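You operate a simulated robot arm through the tools that you are given. There is no shell and no other tool. Be economical: measure what you need, move in short steps, check, and stop when the job is done.

You are at the controls of a simulated robot arm. One attempt, no reset.

JOB
Push the bath lid shut. Fetch the white pan and set it on the top of the long steel bench. Turn the off-time knob to 50. Push the grey cabinet drawer shut. Any order will do.

The check looks at the end state, three seconds after you hand in, the way a careful person would. Anything else that was tipped, shoved, dropped, spilled or broken makes it a failure. Lids that push on must go on centred and level and be pressed home; caps that screw on are set level and turned clockwise until they are tight.

ROBOT AND FRAMES
A 6-joint arm with a two-finger gripper on a trunk, on a base that drives. Base frame: it is fixed to the floor where the robot stands at the start and does not move with it; the origin is under the middle of the robot, x ahead of it, y to its left, z up. Readings come in mm, degrees, newtons and seconds.
It reaches about 1298 mm from its shoulder. Its first joint turns from -149.0 to 149.0 degrees. Places, roughly: bath lid [700, -100, 900]; grey cabinet drawer [-1000, 3500, 800]; off-time knob [1600, 3800, 1100]; top of the long steel bench [-2500, 1900, 800]; white pan (24x13x5 cm) [1100, 2100, 800]. Payload 1.57 kg.
The tool frame sits at the grasp point between the pads (the TCP): z along the fingers, y along the line on which they close. The tips reach 21 mm beyond it. The gripper opens to 70 mm. The gripper's body begins 50 mm behind the TCP.
Orientation is that of the tool frame in the base frame, as [roll, pitch, yaw] about the fixed x, y, z axes, in that order (R = Rz(yaw) Ry(pitch) Rx(roll)). With the fingers straight down and closing along the base's y, the tool's x points along the base's -x, its y along +y and its z along -z.

CONTROLS
- The arm moves only by the tool send_rows. Its argument "series" is a list that holds one entry, the list of rows, each a list of 7 numbers: the shift along the base's x, y, z in units of 250 mm (1.0 is 250 mm), then the turn, a rotation vector about the base's x, y, z in units of 120 degrees (1.0 is 120 degrees), then the gripper command, from -1 (shut) to 1 (fully open), values between in proportion. In form: [[[tx, ty, tz, wx, wy, wz, hand], ...]]. A call has 1 to 12 rows; each row is the pose to reach, as a shift and turn from the pose commanded when the call began. A call with a number of a shift or a turn outside -1 to 1 is refused whole. Each row takes 0.2 s and may step no farther than 50 mm and 8.6 degrees from the row before; otherwise, or with a gripper value out of range, the whole call is refused. Where a pose cannot be reached the arm comes as near as it can. A force on the tool above 40 N (or 10 N above the force at the start of the call, whichever is more), or a blocked arm, ends the call early, and 0.2 s more pass. The fingers move at their own pace and stop on an object; they squeeze with about 28 N. The grip force told is the motor's: it shows also when the fingers shut on nothing. Time passes only in rows, and 0.2 s behind the last, so rows that repeat a pose let the fingers close. It gives the time, the measured TCP pose, the force on the tool (base axes), the opening and the grip force at its end, in the units of the frame above (readings bear some noise), with the torque about the TCP (base axes, N m) and any sound that the robot's microphone picked up.
- Cameras (640 x 400 px; columns grow to the right, rows downward): "scene" is now at [33, 129.6, 1874.9]; the picture's right is [-0.22, -0.97, 0.00], its down [-0.68, 0.16, -0.72] and it looks along [0.70, -0.16, -0.70] (base axes); focal length 267 px, centre (320, 200). "wrist" rides on the gripper at [79, 4, -81] in the tool frame; the picture's right is [-0.05, 1.00, 0.00], its down [-0.67, -0.04, -0.74] and it looks along [-0.74, -0.04, 0.67] (tool axes); focal length 256 px, centre (320, 200). There is no depth. A picture from a camera that has moved, and an enlarged one, comes with that camera's place and axes in the base frame and with its lens.
- get_image(camera): a new picture of that camera. No time passes.
- lift_body(by): slides the trunk up (or, below 0, down) by that many mm; the arm and the scene camera ride with it, the base frame stays. It gives what a move gives, with no picture.
- steer(legs): drives the robot by 1 to 6 legs, each [ahead, turn to the left] in mm and degrees, along the robot's own axes; the way and the turn of a leg run together, so that a leg with both is an arc; at most 1500 mm and 180 degrees a leg. The arm and the cameras ride along, it lands a little off, and it stops where it bumps. It gives what a move gives.
- turn_head(pan, tilt): turns the head with the scene camera to pan (to the left, within 155 degrees either way) and tilt (down, from -29 to 69), counted from straight ahead of the robot. It gives what a move gives.
- zoom(camera, box): a new picture of the part [left, top, right, bottom] of that camera's present view, enlarged. No time passes.
- finish_job(): hands the job in; it is judged then, once.

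Work in short steps. Places have to be worked out from the pictures, the camera data and where the tool is seen: move nearer, look again, correct. Check each grasp and each placing, and mend what went wrong. You have 165 turns and 108 pictures in all, those below and enlarged ones among them. Open the gripper and draw the arm clear of the work before you hand the job in, unless the task says otherwise; then end with one line.

The tools are called as a command line: name --argument value ..., lists and objects as JSON in quotes. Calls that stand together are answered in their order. send_rows: Moves the arm, as the interface text tells. Its arguments: {"type":"object","properties":{"series":{"type":"array","items":{"type":"array","items":{"type":"array","items":{"type":"number"}}}}},"required":["series"]} The other tools are called the same way: lift_body (by) slides the trunk up or down; steer (legs) drives the base; turn_head (pan, tilt) turns the head that bears the scene camera; get_image (camera) takes a picture; zoom (camera, box) takes an enlarged picture of a part of a camera's view; finish_job () hands the job in.

At the start:

```text
clock: 0.0
ee_pos: [709.0, 6.7, 1207.9]
tcp_rot: [179.9, 0.0, -179.2]
ft_force: [0.6, 0.4, 0.7]
wrist_torque: [-0.02, -0.03, -0.03]
finger_gap: 69.9
finger_force: 0.1
trunk travel left (down, up): [-888.0, 82.0]
robot x, y, heading: [-0.4, -23.3, 0.1]
head pan, tilt: [-12.9, 44.2]
```

scene: 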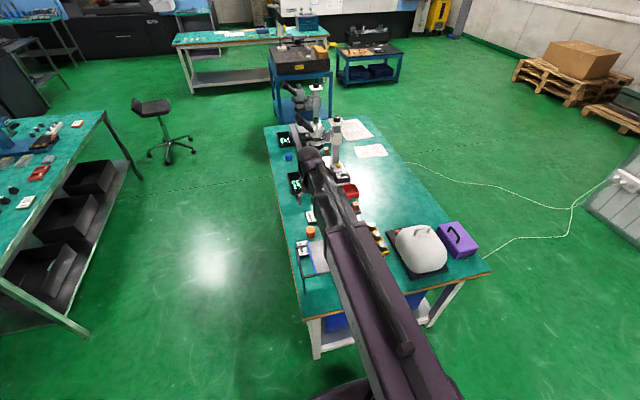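
wrist: 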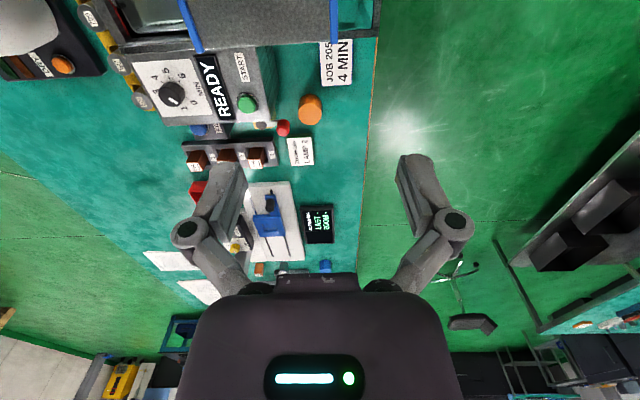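

The wrist view shows a bath with a lid near the top of the picture. I look closer with both cameras.

zoom --camera "scene" --box '[260, 160, 500, 310]'

zoom --camera "wrist" --box '[0, 0, 400, 250]'

```text
2.67 times, centred on (380, 235) of scene
camera zoom: at [33.0, 129.6, 1874.9], right [-0.22, -0.97, 0.0], down [-0.68, 0.16, -0.72], along [0.7, -0.16, -0.7], focal length 713 px, centre (160, 107)
```

zoom: 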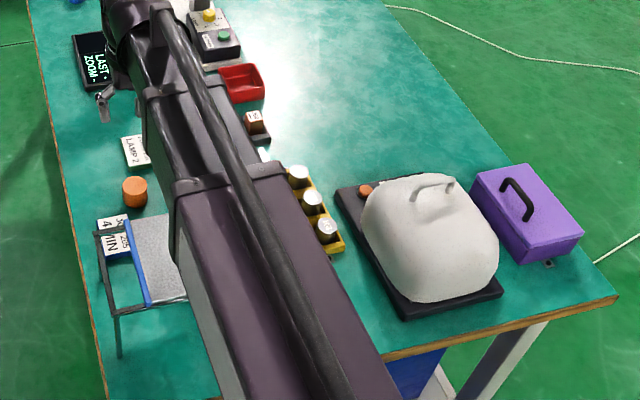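

```text
1.60 times, centred on (200, 125) of wrist
camera zoom: at [629.1, 10.2, 1288.1], right [0.04, 1.0, 0.0], down [0.67, -0.03, 0.74], along [0.74, -0.03, -0.67], focal length 410 px, centre (512, 320)
```

zoom: 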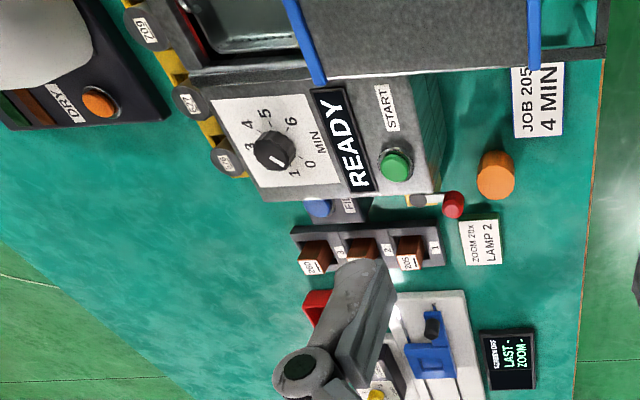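

The bath has a sliding lid that sticks out to +y. I draw the arm back to see it with the wrist camera.

send_rows --series '[[[-0.2, 0, 0, 0, 0, 0, 1], [-0.4, 0, 0, 0, 0, 0, 1], [-0.6, 0, 0, 0, 0, 0, 1], [-0.8, 0, 0, 0, 0, 0, 1], [-1, 0, 0, 0, 0, 0, 1]]]'

get_image --camera "wrist"

get_image --camera "scene"

```text
clock: 1.2
ee_pos: [536.0, 9.4, 1207.0]
tcp_rot: [-180.0, 0.0, -179.1]
ft_force: [-0.1, -0.7, 0.1]
wrist_torque: [-0.06, -0.04, 0.02]
finger_gap: 70.1
finger_force: 0.1
out of reach, approached as far as the arm can: row 4, 5
trunk travel left (down, up): [-888.0, 82.0]
robot x, y, heading: [0.8, -25.4, -0.2]
head pan, tilt: [-12.9, 44.2]
```

```text
103 pictures are left
camera wrist: at [457.0, 12.0, 1288.3], right [0.04, 1.0, 0.0], down [0.67, -0.03, 0.74], along [0.74, -0.03, -0.67], focal length 256 px, centre (320, 200)
```

wrist: 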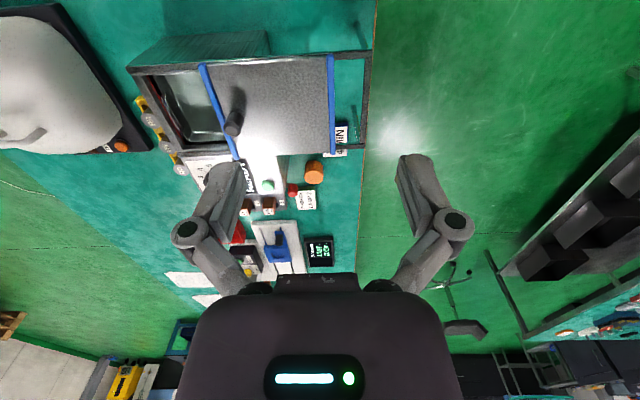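

```text
102 pictures are left
camera scene: at [32.4, 129.2, 1875.0], right [-0.22, -0.97, 0.0], down [-0.68, 0.16, -0.72], along [0.7, -0.16, -0.7], focal length 267 px, centre (320, 200)
```

scene: 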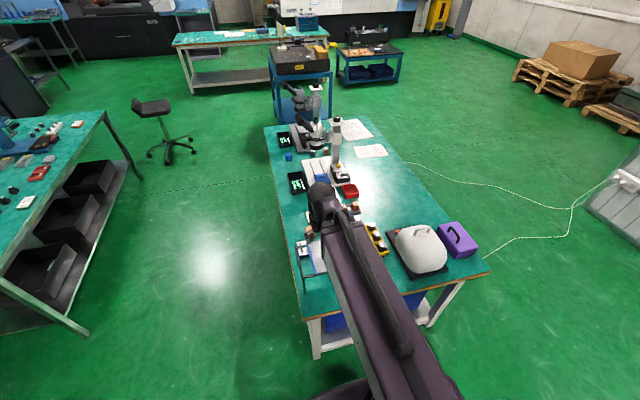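

zoom --camera "wrist" --box '[110, 20, 390, 195]'

```text
2.29 times, centred on (250, 108) of wrist
camera zoom: at [457.0, 12.0, 1288.3], right [0.04, 1.0, 0.0], down [0.67, -0.03, 0.74], along [0.74, -0.03, -0.67], focal length 585 px, centre (480, 411)
```

zoom: 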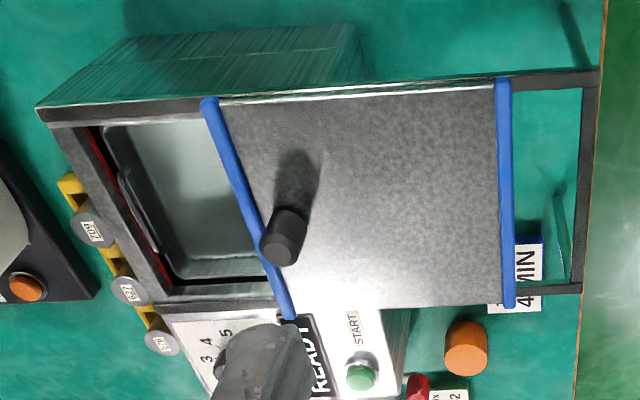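

I lower the arm and shift it for a second view, to triangulate the lid and its knob.

send_rows --series '[[[0, 0.1, -0.2, 0, 0, 0, -1], [0, 0.2, -0.35, 0, 0, 0, -1], [0, 0.3, -0.5, 0, 0, 0, -1], [0, 0.4, -0.6, 0, 0, 0, -1]]]'

zoom --camera "wrist" --box '[0, 0, 400, 250]'

```text
refused: row 1 steps farther than a row can; nothing moved
```

```text
1.60 times, centred on (200, 125) of wrist
camera zoom: at [457.0, 12.0, 1288.3], right [0.04, 1.0, 0.0], down [0.67, -0.03, 0.74], along [0.74, -0.03, -0.67], focal length 410 px, centre (512, 320)
```

zoom: 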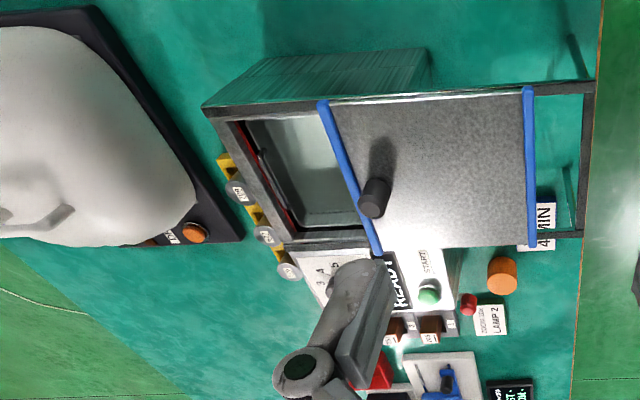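

Step norm slightly over limit (50 mm); I use smaller steps.

send_rows --series '[[[0, 0.08, -0.16, 0, 0, 0, -1], [0, 0.16, -0.32, 0, 0, 0, -1], [0, 0.24, -0.48, 0, 0, 0, -1], [0, 0.32, -0.64, 0, 0, 0, -1]]]'

zoom --camera "wrist" --box '[0, 0, 400, 250]'

```text
clock: 2.2
ee_pos: [529.2, 85.3, 1207.2]
tcp_rot: [-179.9, 0.0, -179.2]
ft_force: [-0.4, -0.2, -1.0]
wrist_torque: [-0.01, 0.01, 0.04]
finger_gap: 0.0
finger_force: 28.2
out of reach, approached as far as the arm can: row 1, 2, 3, 4
trunk travel left (down, up): [-888.0, 82.0]
robot x, y, heading: [3.0, -22.5, -0.3]
head pan, tilt: [-12.9, 44.2]
```

```text
1.60 times, centred on (200, 125) of wrist
camera zoom: at [449.4, 87.3, 1288.1], right [0.04, 1.0, 0.0], down [0.67, -0.03, 0.75], along [0.74, -0.03, -0.67], focal length 410 px, centre (512, 320)
```

zoom: 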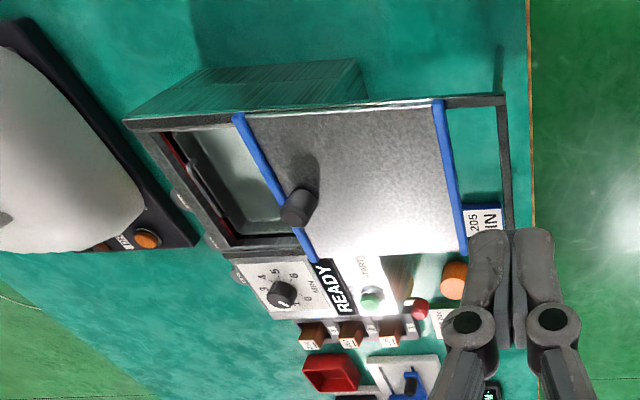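

Triangulation puts the lid top near z≈920, x 577–744, y −155..+21, with its knob near (665,−130). It must slide about 95 mm toward −y. I move over to the +y side of the knob with closed fingers, staying high.

send_rows --series '[[[0.13, -0.14, 0, 0, 0, 0, -1], [0.26, -0.28, 0, 0, 0, 0, -1], [0.39, -0.42, 0, 0, 0, 0, -1], [0.5, -0.56, 0, 0, 0, 0, -1]]]'

```text
clock: 3.2
ee_pos: [660.9, -53.9, 1207.1]
tcp_rot: [-180.0, 0.0, -179.2]
ft_force: [-0.1, 0.8, -0.3]
wrist_torque: [0.0, -0.02, -0.03]
finger_gap: 0.1
finger_force: 28.3
out of reach, approached as far as the arm can: row 3
trunk travel left (down, up): [-888.0, 82.0]
robot x, y, heading: [-0.6, -25.8, 0.0]
head pan, tilt: [-12.9, 44.2]
```

Position is good; I lower with the trunk to keep the arm's posture and then look.

lift_body --by -200

get_image --camera "wrist"

get_image --camera "scene"

```text
clock: 5.4
ee_pos: [660.7, -54.3, 1007.4]
tcp_rot: [180.0, 0.1, -179.2]
ft_force: [0.2, 0.2, -0.1]
wrist_torque: [0.0, 0.03, 0.0]
finger_gap: 0.0
finger_force: 28.2
trunk travel left (down, up): [-688.0, 282.0]
robot x, y, heading: [-0.0, -24.2, -0.2]
head pan, tilt: [-12.9, 44.2]
```

```text
98 pictures are left
camera wrist: at [579.9, -52.5, 1088.1], right [0.04, 1.0, 0.0], down [0.67, -0.03, 0.74], along [0.74, -0.03, -0.67], focal length 256 px, centre (320, 200)
```

wrist: 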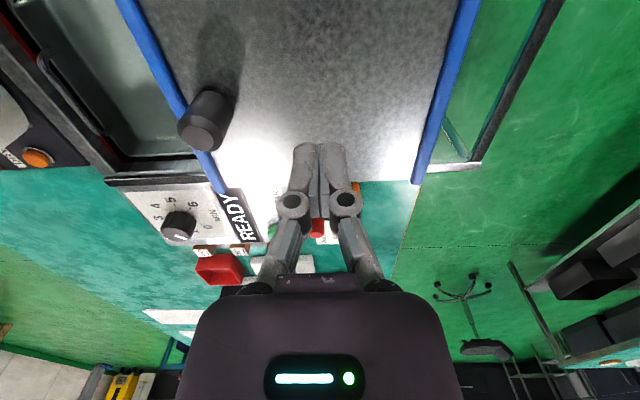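

```text
97 pictures are left
camera scene: at [32.9, 129.5, 1675.0], right [-0.22, -0.97, 0.0], down [-0.68, 0.16, -0.72], along [0.7, -0.16, -0.7], focal length 267 px, centre (320, 200)
```

scene: 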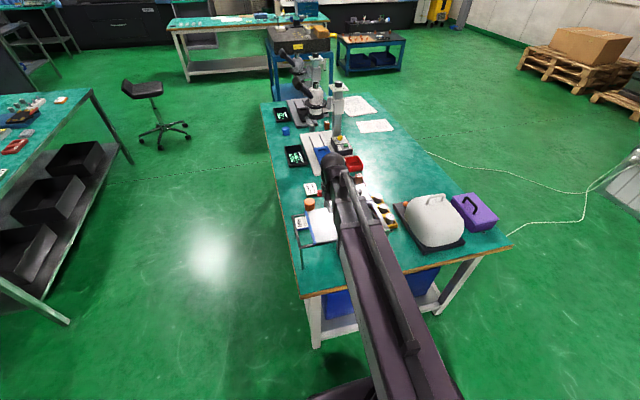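

Knob is at about (661,−125), 40 mm tall above the lid at z≈920. I descend to tips at ≈932 and push −y carefully.

send_rows --series '[[[0, 0, -0.11, 0, 0, 0, -1], [0, 0, -0.21, 0, 0, 0, -1], [0, -0.1, -0.21, 0, 0, 0, -1], [0, -0.2, -0.21, 0, 0, 0, -1], [0, -0.26, -0.21, 0, 0, 0, -1], [0, -0.32, -0.21, 0, 0, 0, -1], [0, -0.38, -0.21, 0, 0, 0, -1]]]'

get_image --camera "wrist"

```text
clock: 7.0
ee_pos: [662.6, -148.7, 1006.8]
tcp_rot: [-180.0, -0.1, -179.1]
ft_force: [-0.5, 0.0, 0.3]
wrist_torque: [-0.01, -0.02, -0.03]
finger_gap: 0.0
finger_force: 27.9
out of reach, approached as far as the arm can: row 1, 2, 3, 4, 5, 6, 7
trunk travel left (down, up): [-688.0, 282.0]
robot x, y, heading: [5.8, -21.5, -0.4]
head pan, tilt: [-12.9, 44.2]
```

```text
96 pictures are left
camera wrist: at [582.4, -145.6, 1088.1], right [0.04, 1.0, 0.0], down [0.67, -0.03, 0.74], along [0.74, -0.03, -0.67], focal length 256 px, centre (320, 200)
```

wrist: 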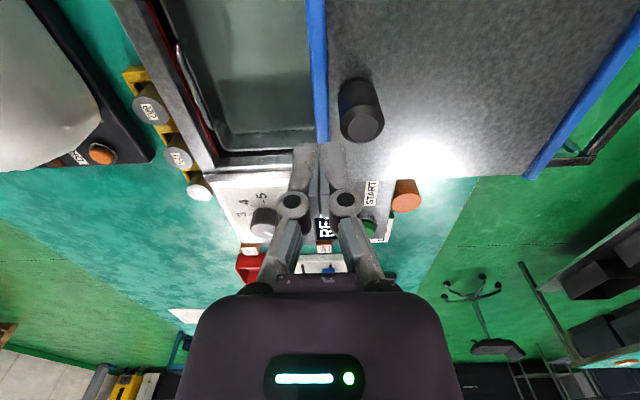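

The arm can't go lower here in this posture; it passed above the knob without contact. I go back to +y and lower with the trunk.

send_rows --series '[[[0, 0.18, 0, 0, 0, 0, -1], [0, 0.35, 0, 0, 0, 0, -1]]]'

lift_body --by -54

```text
clock: 7.6
ee_pos: [660.9, -61.7, 1007.0]
tcp_rot: [180.0, 0.1, -179.2]
ft_force: [-0.1, -0.1, 0.5]
wrist_torque: [0.01, 0.05, 0.01]
finger_gap: 0.2
finger_force: 27.8
trunk travel left (down, up): [-688.0, 282.0]
robot x, y, heading: [2.6, -23.8, 0.1]
head pan, tilt: [-12.9, 44.2]
```

```text
clock: 8.5
ee_pos: [659.7, -62.0, 952.3]
tcp_rot: [-180.0, 0.1, -179.3]
ft_force: [0.5, 0.2, 0.1]
wrist_torque: [0.01, 0.01, -0.04]
finger_gap: 0.1
finger_force: 28.2
trunk travel left (down, up): [-634.0, 336.0]
robot x, y, heading: [-1.7, -21.4, -0.1]
head pan, tilt: [-12.9, 44.2]
```

Now at z 952 with no contact. I push the knob toward −y in short steps.

send_rows --series '[[[0, -0.12, 0, 0, 0, 0, -1], [0, -0.2, 0, 0, 0, 0, -1], [0, -0.28, 0, 0, 0, 0, -1], [0, -0.36, 0, 0, 0, 0, -1], [0, -0.44, 0, 0, 0, 0, -1]]]'

get_image --camera "wrist"

```text
clock: 9.7
ee_pos: [661.9, -172.4, 953.5]
tcp_rot: [180.0, -0.1, -179.3]
ft_force: [-0.3, 0.6, 0.1]
wrist_torque: [0.01, -0.03, 0.0]
finger_gap: 0.1
finger_force: 28.2
trunk travel left (down, up): [-634.0, 336.0]
robot x, y, heading: [1.8, -19.4, 0.1]
head pan, tilt: [-12.9, 44.2]
```

```text
95 pictures are left
camera wrist: at [579.9, -170.1, 1034.1], right [0.04, 1.0, 0.0], down [0.67, -0.03, 0.74], along [0.74, -0.03, -0.67], focal length 256 px, centre (320, 200)
```

wrist: 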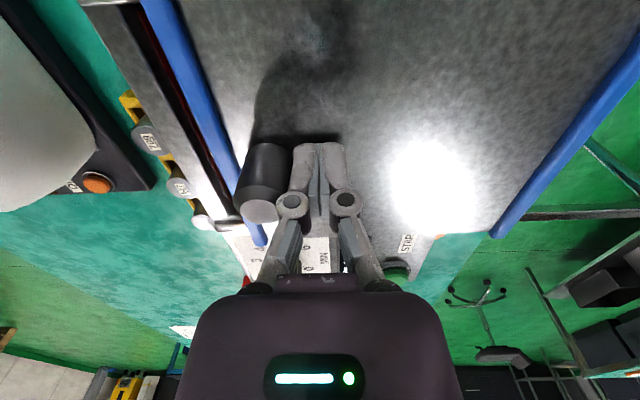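

The lid slides along with little friction; a small gap remains. I keep pushing in small steps until it meets resistance.

send_rows --series '[[[0, -0.04, 0, 0, 0, 0, -1], [0, -0.08, 0, 0, 0, 0, -1], [0, -0.11, 0, 0, 0, 0, -1], [0, -0.14, 0, 0, 0, 0, -1], [0, -0.17, 0, 0, 0, 0, -1], [0, -0.2, 0, 0, 0, 0, -1]]]'

get_image --camera "wrist"

```text
clock: 11.0
ee_pos: [661.2, -206.9, 953.0]
tcp_rot: [179.1, 0.0, -178.9]
ft_force: [2.1, 17.6, 1.3]
wrist_torque: [-0.15, -0.03, 0.03]
finger_gap: 0.0
finger_force: 28.4
trunk travel left (down, up): [-634.0, 336.0]
robot x, y, heading: [-1.2, -21.9, -0.0]
head pan, tilt: [-12.9, 44.2]
stopped in row 6: the force on the tool passed its limit at 48 N (the readings are from after the stop); the commanded pose is now the measured one
```

```text
94 pictures are left
camera wrist: at [580.1, -206.8, 1034.5], right [0.03, 1.0, 0.02], down [0.67, -0.03, 0.74], along [0.74, -0.01, -0.67], focal length 256 px, centre (320, 200)
```

wrist: 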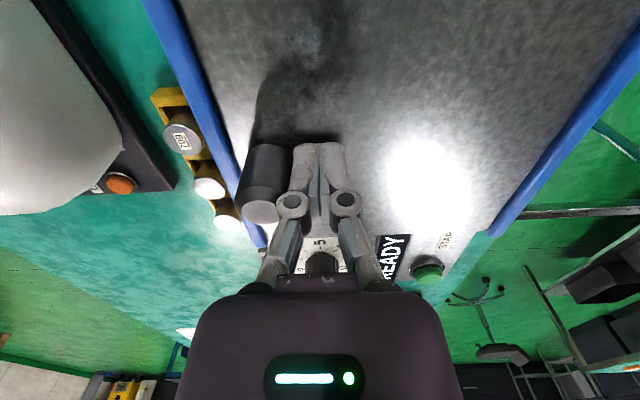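

The lid hit its end stop with 48 N and the red gap is covered. I back off, and raise the trunk.

send_rows --series '[[[0, 0.1, 0, 0, 0, 0, -1], [0, 0.2, 0, 0, 0, 0, -1]]]'

lift_body --by 250

get_image --camera "wrist"

turn_head --pan 60 --tilt 30

get_image --camera "scene"

```text
clock: 11.6
ee_pos: [661.0, -158.6, 952.3]
tcp_rot: [179.3, -0.1, -179.1]
ft_force: [-0.2, 0.5, 0.2]
wrist_torque: [0.01, 0.0, -0.04]
finger_gap: 0.0
finger_force: 28.0
trunk travel left (down, up): [-634.0, 336.0]
robot x, y, heading: [0.2, -20.2, 0.1]
head pan, tilt: [-12.9, 44.2]
```

```text
clock: 14.2
ee_pos: [661.0, -159.3, 1202.5]
tcp_rot: [179.2, -0.1, -178.9]
ft_force: [0.2, -0.6, -0.7]
wrist_torque: [0.0, 0.04, 0.01]
finger_gap: 0.2
finger_force: 28.1
trunk travel left (down, up): [-884.0, 86.0]
robot x, y, heading: [1.7, -23.6, -0.1]
head pan, tilt: [-12.9, 44.2]
```

```text
93 pictures are left
camera wrist: at [582.2, -158.6, 1284.2], right [0.03, 1.0, 0.01], down [0.67, -0.03, 0.74], along [0.74, -0.02, -0.67], focal length 256 px, centre (320, 200)
```

wrist: 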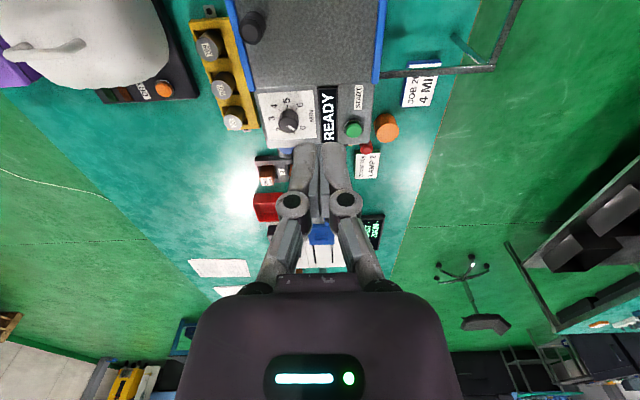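

```text
clock: 15.6
ee_pos: [661.9, -158.0, 1203.5]
tcp_rot: [179.3, -0.1, -178.9]
ft_force: [0.2, 1.0, -0.3]
wrist_torque: [0.03, -0.05, 0.0]
finger_gap: 0.1
finger_force: 27.9
trunk travel left (down, up): [-884.0, 86.0]
robot x, y, heading: [0.7, -23.4, -0.2]
head pan, tilt: [60.0, 30.0]
```

```text
92 pictures are left
camera scene: at [-1.6, 226.2, 1892.3], right [0.87, -0.5, 0.0], down [-0.25, -0.43, -0.87], along [0.43, 0.75, -0.5], focal length 267 px, centre (320, 200)
```

scene: 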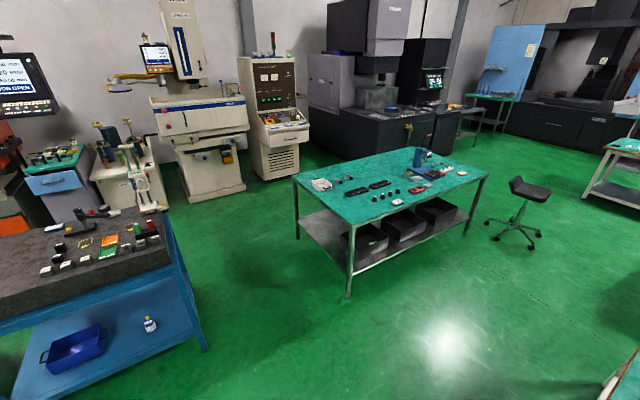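

Lid is shut. Now I inspect the pan, the knob panel and the cabinet, magnified.

zoom --camera "scene" --box '[0, 100, 180, 225]'

zoom --camera "scene" --box '[280, 130, 500, 267]'

zoom --camera "scene" --box '[215, 30, 345, 120]'

turn_head --pan 130 --tilt 25

get_image --camera "scene"

```text
3.20 times, centred on (90, 162) of scene
camera zoom: at [-1.6, 226.2, 1892.3], right [0.87, -0.5, 0.0], down [-0.25, -0.43, -0.87], along [0.43, 0.75, -0.5], focal length 855 px, centre (1056, 320)
```

zoom: 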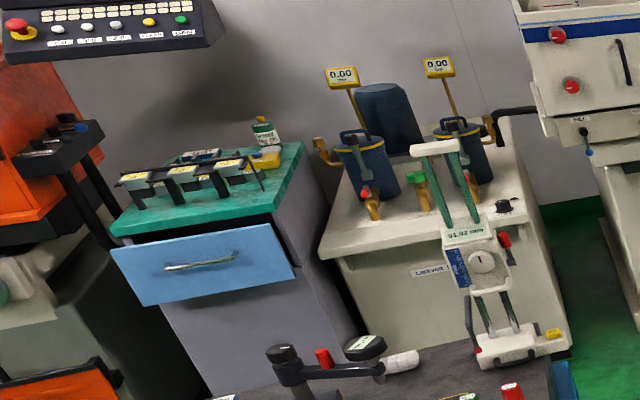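

```text
2.91 times, centred on (390, 198) of scene
camera zoom: at [-1.6, 226.2, 1892.3], right [0.87, -0.5, 0.0], down [-0.25, -0.43, -0.87], along [0.43, 0.75, -0.5], focal length 778 px, centre (116, 204)
```

zoom: 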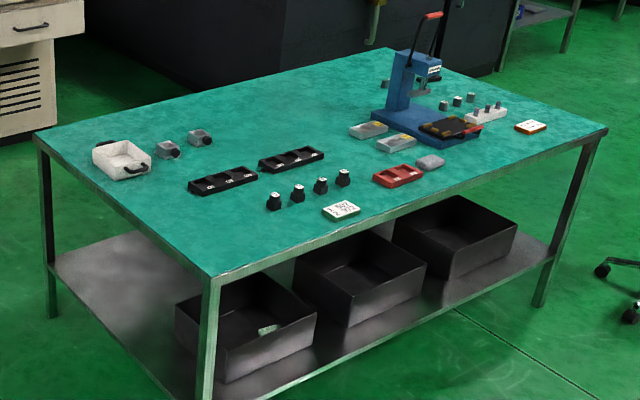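

```text
4.44 times, centred on (280, 75) of scene
camera zoom: at [-1.6, 226.2, 1892.3], right [0.87, -0.5, 0.0], down [-0.25, -0.43, -0.87], along [0.43, 0.75, -0.5], focal length 1188 px, centre (498, 756)
```

zoom: 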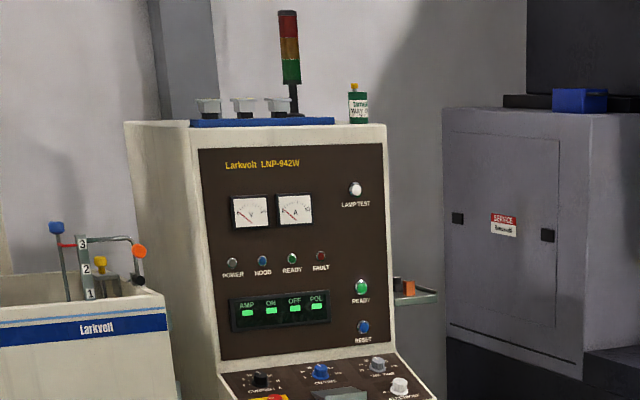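

```text
clock: 17.0
ee_pos: [661.7, -158.9, 1203.6]
tcp_rot: [179.3, 0.0, -179.0]
ft_force: [0.5, -0.3, -0.3]
wrist_torque: [-0.02, 0.0, 0.01]
finger_gap: 0.0
finger_force: 28.0
trunk travel left (down, up): [-884.0, 86.0]
robot x, y, heading: [-1.5, -21.7, -0.2]
head pan, tilt: [130.0, 25.0]
```

```text
88 pictures are left
camera scene: at [-106.1, 218.6, 1900.3], right [0.77, 0.64, 0.0], down [0.27, -0.32, -0.91], along [-0.58, 0.7, -0.42], focal length 267 px, centre (320, 200)
```

scene: 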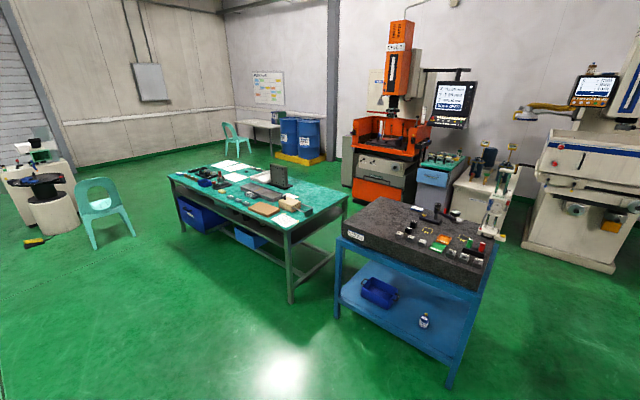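

Pan lies at about (1060,2055) on the green table, long axis roughly along y; the gap between that table (x>945) and the granite table (x<−145) lets me in. I turn left and drive toward (350,2050) in stages.

steer --legs '[[0, 80.5], [1200, 0]]'

turn_head --pan -20 --tilt 40

get_image --camera "scene"

```text
clock: 29.5
ee_pos: [437.6, 1760.7, 1203.9]
tcp_rot: [179.4, -0.1, -98.6]
ft_force: [0.5, 0.8, -0.1]
wrist_torque: [-0.02, -0.04, 0.01]
finger_gap: 0.0
finger_force: 27.9
trunk travel left (down, up): [-884.0, 86.0]
robot x, y, heading: [193.2, 1132.2, 80.3]
head pan, tilt: [130.0, 25.0]
```

```text
clock: 31.8
ee_pos: [435.9, 1760.3, 1203.2]
tcp_rot: [179.3, -0.2, -98.7]
ft_force: [0.5, 0.3, 0.4]
wrist_torque: [0.02, 0.0, 0.0]
finger_gap: 0.0
finger_force: 28.2
trunk travel left (down, up): [-884.0, 86.0]
robot x, y, heading: [193.2, 1133.6, 80.3]
head pan, tilt: [-20.0, 40.0]
```

```text
87 pictures are left
camera scene: at [54.4, 1190.2, 1877.0], right [0.87, -0.5, 0.0], down [-0.32, -0.56, -0.77], along [0.38, 0.67, -0.64], focal length 267 px, centre (320, 200)
```

scene: 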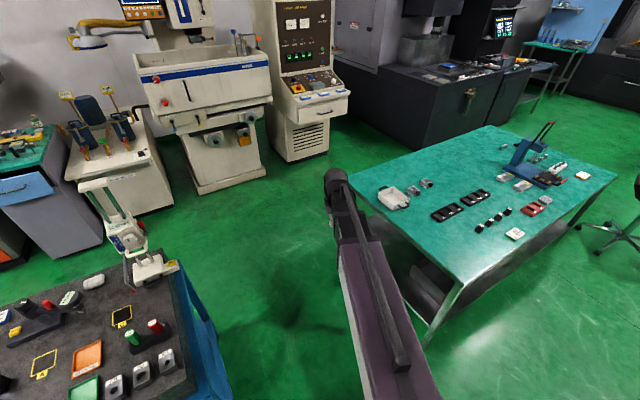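

Path is clear. Refined pan estimate: (1080,2080). I continue to (370,2080) and turn to heading 0.

steer --legs '[[963, 0], [0, -80]]'

turn_head --pan 0 --tilt 50

get_image --camera "scene"

get_image --camera "wrist"

```text
clock: 43.2
ee_pos: [1009.6, 1976.0, 1202.9]
tcp_rot: [179.3, -0.1, -178.7]
ft_force: [-0.3, 0.3, 0.9]
wrist_torque: [0.0, 0.01, 0.01]
finger_gap: 0.1
finger_force: 28.2
trunk travel left (down, up): [-884.0, 86.0]
robot x, y, heading: [347.3, 2078.9, 0.7]
head pan, tilt: [-20.0, 40.0]
```

```text
clock: 44.1
ee_pos: [1011.2, 1973.3, 1202.9]
tcp_rot: [179.3, -0.2, -178.7]
ft_force: [1.4, 0.3, -0.4]
wrist_torque: [0.01, -0.01, 0.02]
finger_gap: 0.0
finger_force: 27.9
trunk travel left (down, up): [-884.0, 86.0]
robot x, y, heading: [348.1, 2077.7, 0.5]
head pan, tilt: [0.0, 50.0]
```

```text
86 pictures are left
camera scene: at [375.5, 2249.5, 1862.9], right [0.01, -1.0, 0.0], down [-0.77, -0.01, -0.64], along [0.64, 0.01, -0.77], focal length 267 px, centre (320, 200)
```

scene: 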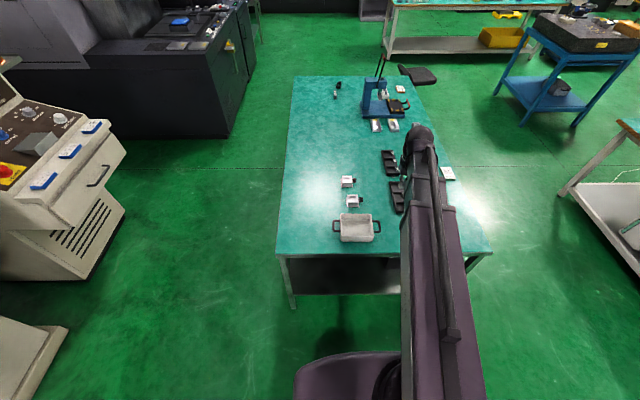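

```text
85 pictures are left
camera wrist: at [930.3, 1973.9, 1284.2], right [0.03, 1.0, 0.01], down [0.67, -0.03, 0.74], along [0.74, -0.01, -0.67], focal length 256 px, centre (320, 200)
```

wrist: 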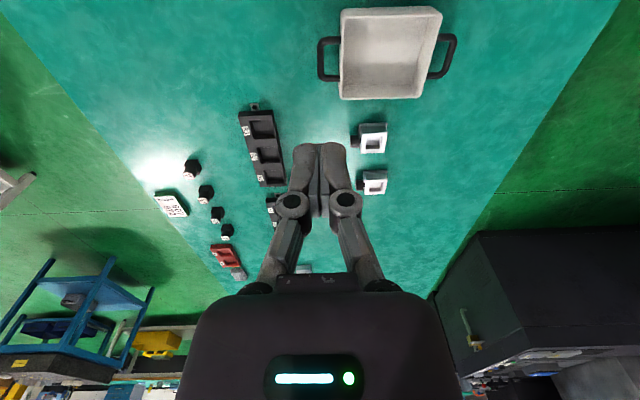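

The pan is right ahead with loop handles at its ±y ends. I plan to grip its near long wall (fingers closing along x), so I open the gripper and turn the tool 90° in place to view it.

send_rows --series '[[[0, 0, 0, 0, 0, 0.068, 1], [0, 0, 0, 0, 0, 0.136, 1], [0, 0, 0, 0, 0, 0.204, 1], [0, 0, 0, 0, 0, 0.272, 1], [0, 0, 0, 0, 0, 0.34, 1], [0, 0, 0, 0, 0, 0.408, 1], [0, 0, 0, 0, 0, 0.476, 1], [0, 0, 0, 0, 0, 0.544, 1], [0, 0, 0, 0, 0, 0.612, 1], [0, 0, 0, 0, 0, 0.68, 1], [0, 0, 0, 0, 0, 0.739, 1]]]'

get_image --camera "wrist"

zoom --camera "scene" --box '[276, 150, 436, 250]'

```text
clock: 46.5
ee_pos: [1010.8, 1975.1, 1202.3]
tcp_rot: [179.3, -0.1, -89.9]
ft_force: [-0.7, 0.3, 0.0]
wrist_torque: [-0.02, 0.03, -0.03]
finger_gap: 70.0
finger_force: 0.0
trunk travel left (down, up): [-884.0, 86.0]
robot x, y, heading: [351.0, 2080.5, 0.5]
head pan, tilt: [0.0, 50.0]
```

```text
84 pictures are left
camera wrist: at [1006.6, 1894.2, 1284.2], right [-1.0, 0.05, 0.01], down [0.04, 0.67, 0.74], along [0.03, 0.74, -0.67], focal length 256 px, centre (320, 200)
```

wrist: 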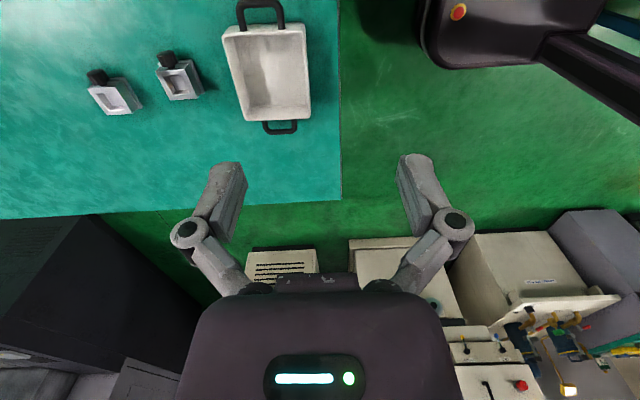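

```text
4.00 times, centred on (356, 200) of scene
camera zoom: at [375.6, 2250.1, 1862.8], right [0.01, -1.0, 0.0], down [-0.77, -0.01, -0.64], along [0.64, 0.01, -0.77], focal length 1069 px, centre (176, 200)
```

zoom: 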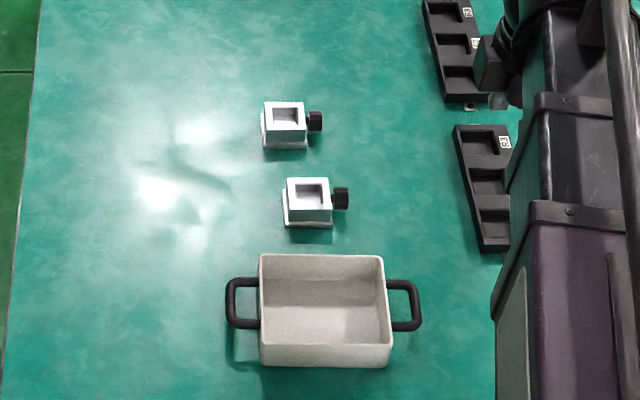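

The pan is empty, rim near wall about x≈1025, spanning y 1997–2139. I move the TCP above the middle of the near wall and lower the trunk by 200.

send_rows --series '[[[0.03, 0.19, 0, 0, 0, 0, 1], [0.06, 0.37, 0, 0, 0, 0, 1]]]'

lift_body --by -220

get_image --camera "wrist"

get_image --camera "scene"

```text
clock: 47.1
ee_pos: [1025.0, 2063.7, 1203.2]
tcp_rot: [179.3, -0.1, -89.9]
ft_force: [-0.9, 0.6, -0.1]
wrist_torque: [-0.02, 0.02, -0.01]
finger_gap: 70.2
finger_force: 0.0
trunk travel left (down, up): [-884.0, 86.0]
robot x, y, heading: [348.3, 2081.5, 1.0]
head pan, tilt: [0.0, 50.0]
```

```text
clock: 49.4
ee_pos: [1026.2, 2064.4, 982.6]
tcp_rot: [179.3, -0.2, -90.1]
ft_force: [0.3, -0.4, 0.2]
wrist_torque: [-0.03, -0.01, -0.01]
finger_gap: 69.8
finger_force: 0.0
trunk travel left (down, up): [-664.0, 306.0]
robot x, y, heading: [348.8, 2081.2, 0.9]
head pan, tilt: [0.0, 50.0]
```

```text
82 pictures are left
camera wrist: at [1021.3, 1984.0, 1064.3], right [-1.0, 0.05, 0.01], down [0.04, 0.67, 0.74], along [0.03, 0.74, -0.67], focal length 256 px, centre (320, 200)
```

wrist: 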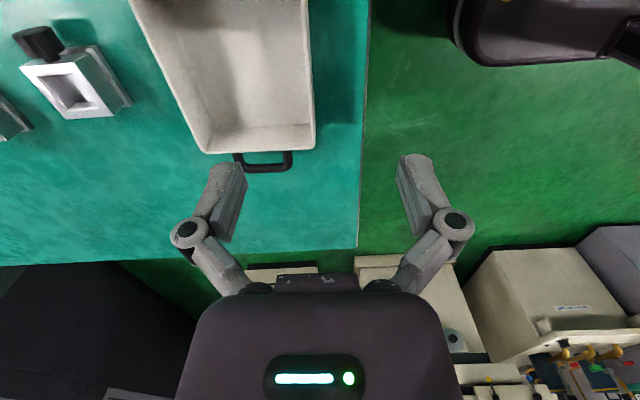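

```text
81 pictures are left
camera scene: at [375.6, 2250.1, 1642.9], right [0.01, -1.0, 0.0], down [-0.77, -0.01, -0.64], along [0.64, 0.01, -0.77], focal length 267 px, centre (320, 200)
```

scene: 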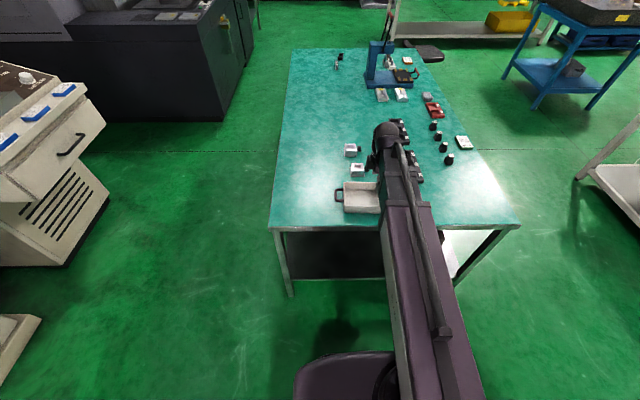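

Wall outer face is at x≈1031, thickness ~5 mm; I shift x by +8 and lower 100 more to TCP z≈882, then check.

send_rows --series '[[[0.032, 0.016, 0, 0, 0, 0, 1]]]'

lift_body --by -95

get_image --camera "wrist"

```text
clock: 49.8
ee_pos: [1032.1, 2068.3, 983.6]
tcp_rot: [179.3, -0.2, -90.0]
ft_force: [-0.1, -0.3, -0.1]
wrist_torque: [0.0, 0.0, -0.01]
finger_gap: 69.9
finger_force: 0.0
trunk travel left (down, up): [-664.0, 306.0]
robot x, y, heading: [350.5, 2080.5, 0.5]
head pan, tilt: [0.0, 50.0]
```

```text
clock: 51.1
ee_pos: [1032.3, 2067.8, 888.1]
tcp_rot: [179.3, -0.1, -90.0]
ft_force: [0.0, 0.0, -0.1]
wrist_torque: [0.01, -0.01, -0.02]
finger_gap: 70.0
finger_force: 0.0
trunk travel left (down, up): [-569.0, 401.0]
robot x, y, heading: [346.7, 2076.0, 0.7]
head pan, tilt: [0.0, 50.0]
```

```text
80 pictures are left
camera wrist: at [1028.4, 1988.0, 969.3], right [-1.0, 0.05, 0.01], down [0.04, 0.67, 0.74], along [0.03, 0.74, -0.67], focal length 256 px, centre (320, 200)
```

wrist: 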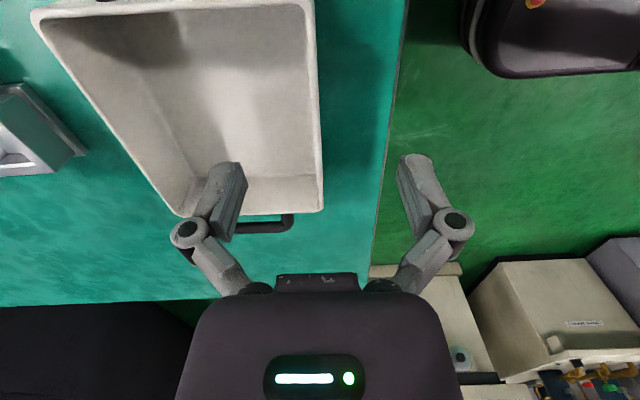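

The wall sits between the fingers. I lower 42 mm more.

lift_body --by -42

get_image --camera "wrist"

```text
clock: 51.9
ee_pos: [1032.1, 2067.9, 846.2]
tcp_rot: [179.4, -0.2, -90.1]
ft_force: [-0.4, 0.6, -1.1]
wrist_torque: [0.04, 0.01, 0.0]
finger_gap: 70.0
finger_force: 0.2
trunk travel left (down, up): [-527.0, 443.0]
robot x, y, heading: [348.0, 2079.8, 0.8]
head pan, tilt: [0.0, 50.0]
```

```text
79 pictures are left
camera wrist: at [1028.5, 1988.0, 927.2], right [-1.0, 0.05, 0.01], down [0.04, 0.67, 0.74], along [0.03, 0.74, -0.67], focal length 256 px, centre (320, 200)
```

wrist: 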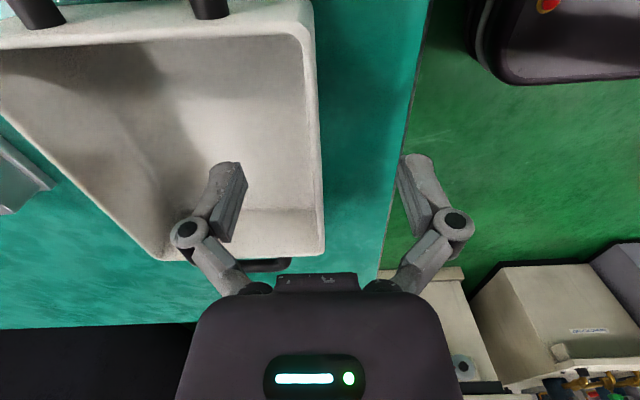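

Triangulation suggests the rim is at z≈828 with y span 2015–2157, so I shift y by +16 and lower 22 more.

send_rows --series '[[[0.012, 0.064, 0, 0, 0, 0, 1]]]'

lift_body --by -22

get_image --camera "wrist"

```text
clock: 52.3
ee_pos: [1034.9, 2084.4, 846.2]
tcp_rot: [179.3, -0.1, -90.0]
ft_force: [0.7, -0.4, -0.5]
wrist_torque: [0.02, 0.04, -0.01]
finger_gap: 70.0
finger_force: 0.0
trunk travel left (down, up): [-527.0, 443.0]
robot x, y, heading: [348.0, 2078.3, 0.4]
head pan, tilt: [0.0, 50.0]
```

```text
clock: 53.0
ee_pos: [1035.0, 2083.3, 823.4]
tcp_rot: [179.3, -0.2, -90.0]
ft_force: [0.9, 0.5, -0.1]
wrist_torque: [-0.03, -0.01, -0.02]
finger_gap: 70.1
finger_force: 0.1
trunk travel left (down, up): [-505.0, 465.0]
robot x, y, heading: [350.3, 2078.4, 0.8]
head pan, tilt: [0.0, 50.0]
```

```text
78 pictures are left
camera wrist: at [1031.5, 2003.9, 905.2], right [-1.0, 0.05, 0.01], down [0.04, 0.67, 0.74], along [0.03, 0.74, -0.67], focal length 256 px, centre (320, 200)
```

wrist: 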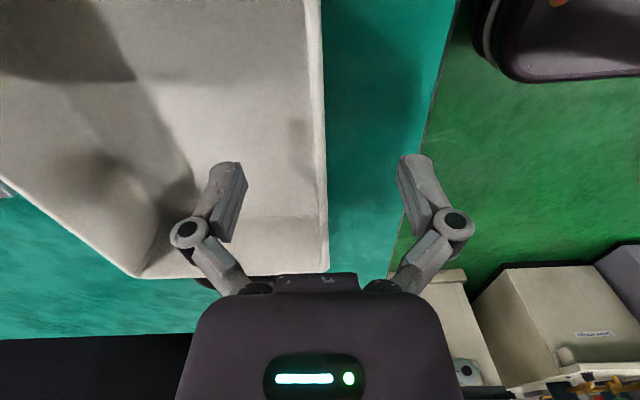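

Fingers straddle the wall centrally with ~25 mm overlap. I close the gripper.

send_rows --series '[[[0, 0, 0, 0, 0, 0, -1], [0, 0, 0, 0, 0, 0, -1], [0, 0, 0, 0, 0, 0, -1], [0, 0, 0, 0, 0, 0, -1], [0, 0, 0, 0, 0, 0, -1]]]'

get_image --camera "wrist"

```text
clock: 54.2
ee_pos: [1034.8, 2084.5, 823.5]
tcp_rot: [179.2, -0.2, -90.0]
ft_force: [-0.1, -0.2, 9.6]
wrist_torque: [-0.09, 0.01, -0.09]
finger_gap: 6.3
finger_force: 28.0
trunk travel left (down, up): [-505.0, 465.0]
robot x, y, heading: [348.6, 2076.8, 0.7]
head pan, tilt: [0.0, 50.0]
```

```text
77 pictures are left
camera wrist: at [1031.1, 2003.9, 905.7], right [-1.0, 0.05, 0.01], down [0.04, 0.67, 0.74], along [0.03, 0.74, -0.67], focal length 256 px, centre (320, 200)
```

wrist: 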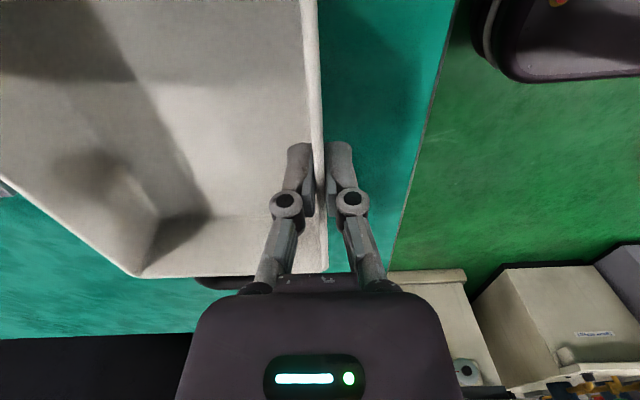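

Grip on a 6 mm wall. I lift 60 mm and check for slipping.

lift_body --by 60

get_image --camera "wrist"

get_image --camera "scene"

```text
clock: 55.2
ee_pos: [1035.8, 2084.4, 884.3]
tcp_rot: [179.3, -0.1, -90.0]
ft_force: [1.0, 0.8, -1.9]
wrist_torque: [-0.01, 0.12, 0.03]
finger_gap: 6.2
finger_force: 28.0
trunk travel left (down, up): [-565.0, 405.0]
robot x, y, heading: [348.0, 2079.9, 0.6]
head pan, tilt: [0.0, 50.0]
```

```text
76 pictures are left
camera wrist: at [1031.7, 2003.9, 965.1], right [-1.0, 0.05, 0.01], down [0.04, 0.67, 0.74], along [0.03, 0.74, -0.67], focal length 256 px, centre (320, 200)
```

wrist: 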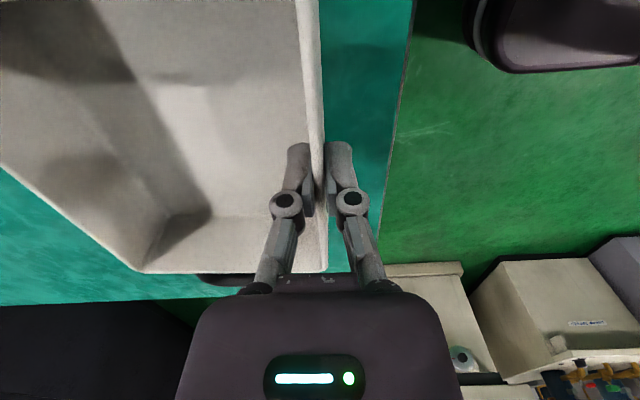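

```text
75 pictures are left
camera scene: at [376.0, 2250.2, 1543.8], right [0.01, -1.0, 0.0], down [-0.77, -0.01, -0.64], along [0.64, 0.01, -0.77], focal length 267 px, centre (320, 200)
```

scene: 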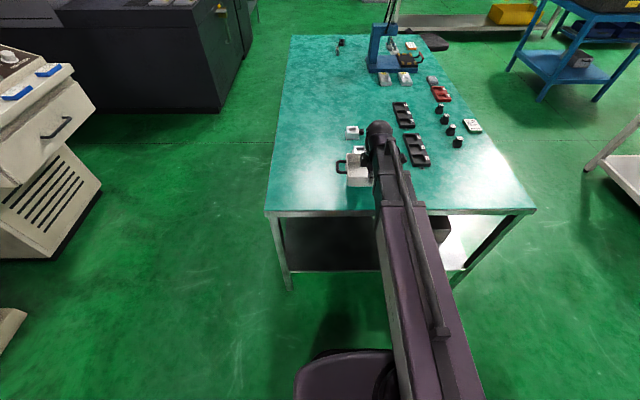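

Pan is held firmly. I raise it well above everything and drive out: back south, then west, stopping before the long bench at about (−2250,550).

lift_body --by 320

steer --legs '[[0, -100.6], [1500, 0], [0, -80], [1200, 0]]'

turn_head --pan -50 --tilt 25

get_image --camera "scene"

get_image --camera "wrist"

```text
clock: 58.4
ee_pos: [1035.5, 2084.6, 1203.8]
tcp_rot: [179.3, -0.2, -90.0]
ft_force: [0.5, 0.2, -2.4]
wrist_torque: [-0.01, 0.16, -0.01]
finger_gap: 6.1
finger_force: 28.4
trunk travel left (down, up): [-885.0, 85.0]
robot x, y, heading: [347.6, 2076.8, 0.8]
head pan, tilt: [0.0, 50.0]
```

```text
clock: 86.2
ee_pos: [-1821.0, 657.8, 1202.8]
tcp_rot: [179.3, -0.1, 87.7]
ft_force: [0.4, -0.3, -3.0]
wrist_torque: [-0.01, -0.14, -0.01]
finger_gap: 5.8
finger_force: 28.1
trunk travel left (down, up): [-885.0, 85.0]
robot x, y, heading: [-1135.7, 634.3, 178.1]
head pan, tilt: [0.0, 50.0]
```

```text
clock: 87.4
ee_pos: [-1821.3, 657.9, 1204.3]
tcp_rot: [179.3, -0.1, 87.6]
ft_force: [0.0, -0.4, -1.5]
wrist_torque: [-0.03, -0.12, -0.01]
finger_gap: 6.1
finger_force: 27.6
trunk travel left (down, up): [-885.0, 85.0]
robot x, y, heading: [-1132.7, 635.4, 178.2]
head pan, tilt: [-50.0, 25.0]
```

```text
74 pictures are left
camera scene: at [-1154.8, 536.9, 1901.3], right [0.79, 0.62, 0.0], down [0.26, -0.33, -0.91], along [-0.56, 0.71, -0.42], focal length 267 px, centre (320, 200)
```

scene: 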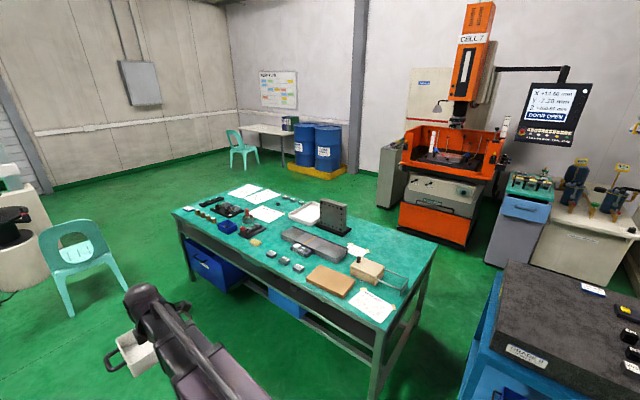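

```text
73 pictures are left
camera wrist: at [-1815.3, 736.0, 1285.1], right [1.0, -0.09, 0.01], down [-0.07, -0.66, 0.74], along [-0.06, -0.74, -0.67], focal length 256 px, centre (320, 200)
```

wrist: 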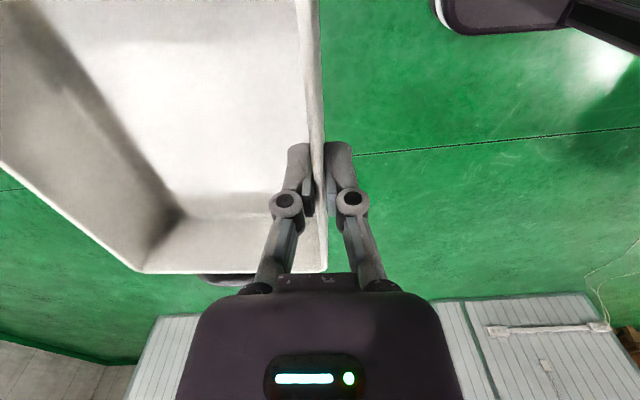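

Pan still held. I zoom on the bench to find a free spot.

zoom --camera "scene" --box '[165, 165, 445, 340]'

```text
2.29 times, centred on (305, 252) of scene
camera zoom: at [-1154.8, 536.9, 1901.3], right [0.79, 0.62, 0.0], down [0.26, -0.33, -0.91], along [-0.56, 0.71, -0.42], focal length 611 px, centre (354, 80)
```

zoom: 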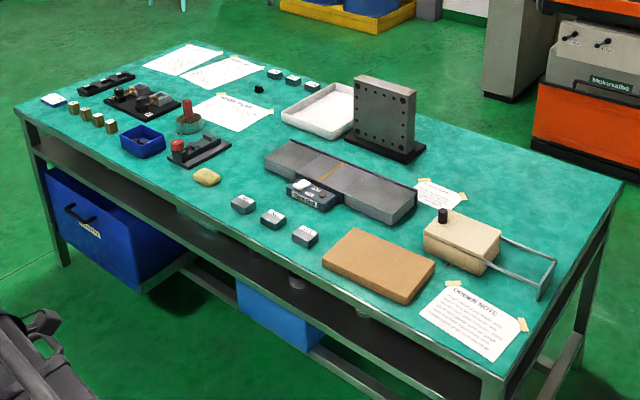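

The only ample free patch is the back-right of the bench, around (−1740,2180). I want to reach it from the front, so I first test how far the arm extends here in free space.

send_rows --series '[[[-0.16, 0, 0, 0, 0, 0, -1], [-0.32, 0, 0, 0, 0, 0, -1], [-0.48, 0, 0, 0, 0, 0, -1], [-0.64, 0, 0, 0, 0, 0, -1], [-0.8, 0, 0, 0, 0, 0, -1], [-0.96, 0, 0, 0, 0, 0, -1]]]'

send_rows --series '[[[-0.16, 0, 0, 0, 0, 0, -1], [-0.32, 0, 0, 0, 0, 0, -1], [-0.48, 0, 0, 0, 0, 0, -1], [-0.64, 0, 0, 0, 0, 0, -1], [-0.8, 0, 0, 0, 0, 0, -1]]]'

```text
clock: 88.8
ee_pos: [-2063.0, 657.4, 1201.5]
tcp_rot: [179.2, -0.1, 87.7]
ft_force: [0.7, -1.5, -2.4]
wrist_torque: [-0.02, -0.14, -0.04]
finger_gap: 5.9
finger_force: 28.2
out of reach, approached as far as the arm can: row 4
trunk travel left (down, up): [-885.0, 85.0]
robot x, y, heading: [-1134.2, 632.8, 178.2]
head pan, tilt: [-50.0, 25.0]
```

```text
clock: 90.0
ee_pos: [-2262.6, 656.0, 1202.9]
tcp_rot: [179.2, -0.1, 87.7]
ft_force: [-0.7, 0.1, -2.1]
wrist_torque: [0.01, -0.1, -0.03]
finger_gap: 6.1
finger_force: 28.0
trunk travel left (down, up): [-885.0, 85.0]
robot x, y, heading: [-1137.7, 636.9, 177.9]
head pan, tilt: [-50.0, 25.0]
```

Reach 1126 mm ahead works. I drive west 580, turn to face the bench, then look before going nearer.

steer --legs '[[580, 0], [0, -88], [150, 0]]'

turn_head --pan 0 --tilt 45

get_image --camera "scene"

get_image --camera "wrist"

```text
clock: 100.8
ee_pos: [-1738.0, 1930.5, 1202.5]
tcp_rot: [179.2, 0.1, -0.5]
ft_force: [0.3, 1.2, -2.3]
wrist_torque: [-0.16, 0.02, 0.0]
finger_gap: 6.3
finger_force: 27.9
trunk travel left (down, up): [-885.0, 85.0]
robot x, y, heading: [-1745.9, 802.9, 89.3]
head pan, tilt: [-50.0, 25.0]
```

```text
clock: 101.9
ee_pos: [-1738.5, 1929.5, 1203.9]
tcp_rot: [179.3, -0.1, -0.4]
ft_force: [-0.2, 0.0, -3.5]
wrist_torque: [-0.11, 0.0, -0.01]
finger_gap: 5.9
finger_force: 28.1
trunk travel left (down, up): [-885.0, 85.0]
robot x, y, heading: [-1744.6, 805.3, 89.1]
head pan, tilt: [0.0, 45.0]
```

```text
71 pictures are left
camera scene: at [-1915.9, 843.2, 1870.7], right [1.0, -0.01, 0.0], down [-0.01, -0.71, -0.71], along [0.01, 0.71, -0.71], focal length 267 px, centre (320, 200)
```

scene: 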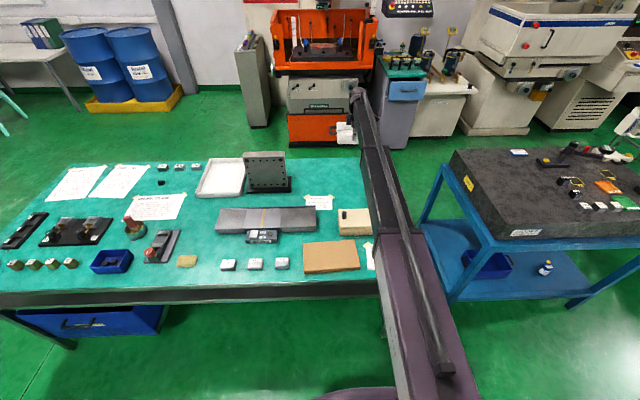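

```text
70 pictures are left
camera wrist: at [-1660.1, 1925.1, 1285.0], right [-0.06, -1.0, 0.01], down [-0.67, 0.05, 0.74], along [-0.74, 0.04, -0.67], focal length 256 px, centre (320, 200)
```

wrist: 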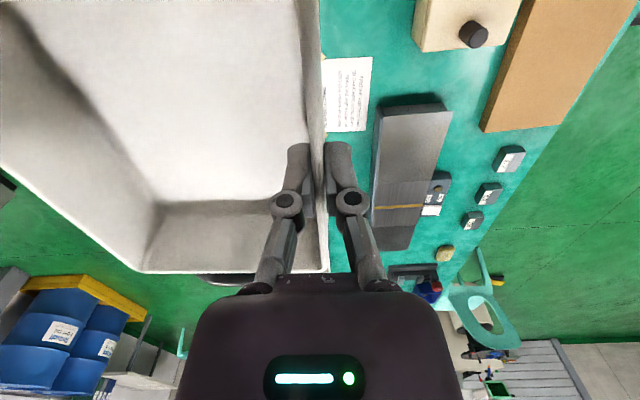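

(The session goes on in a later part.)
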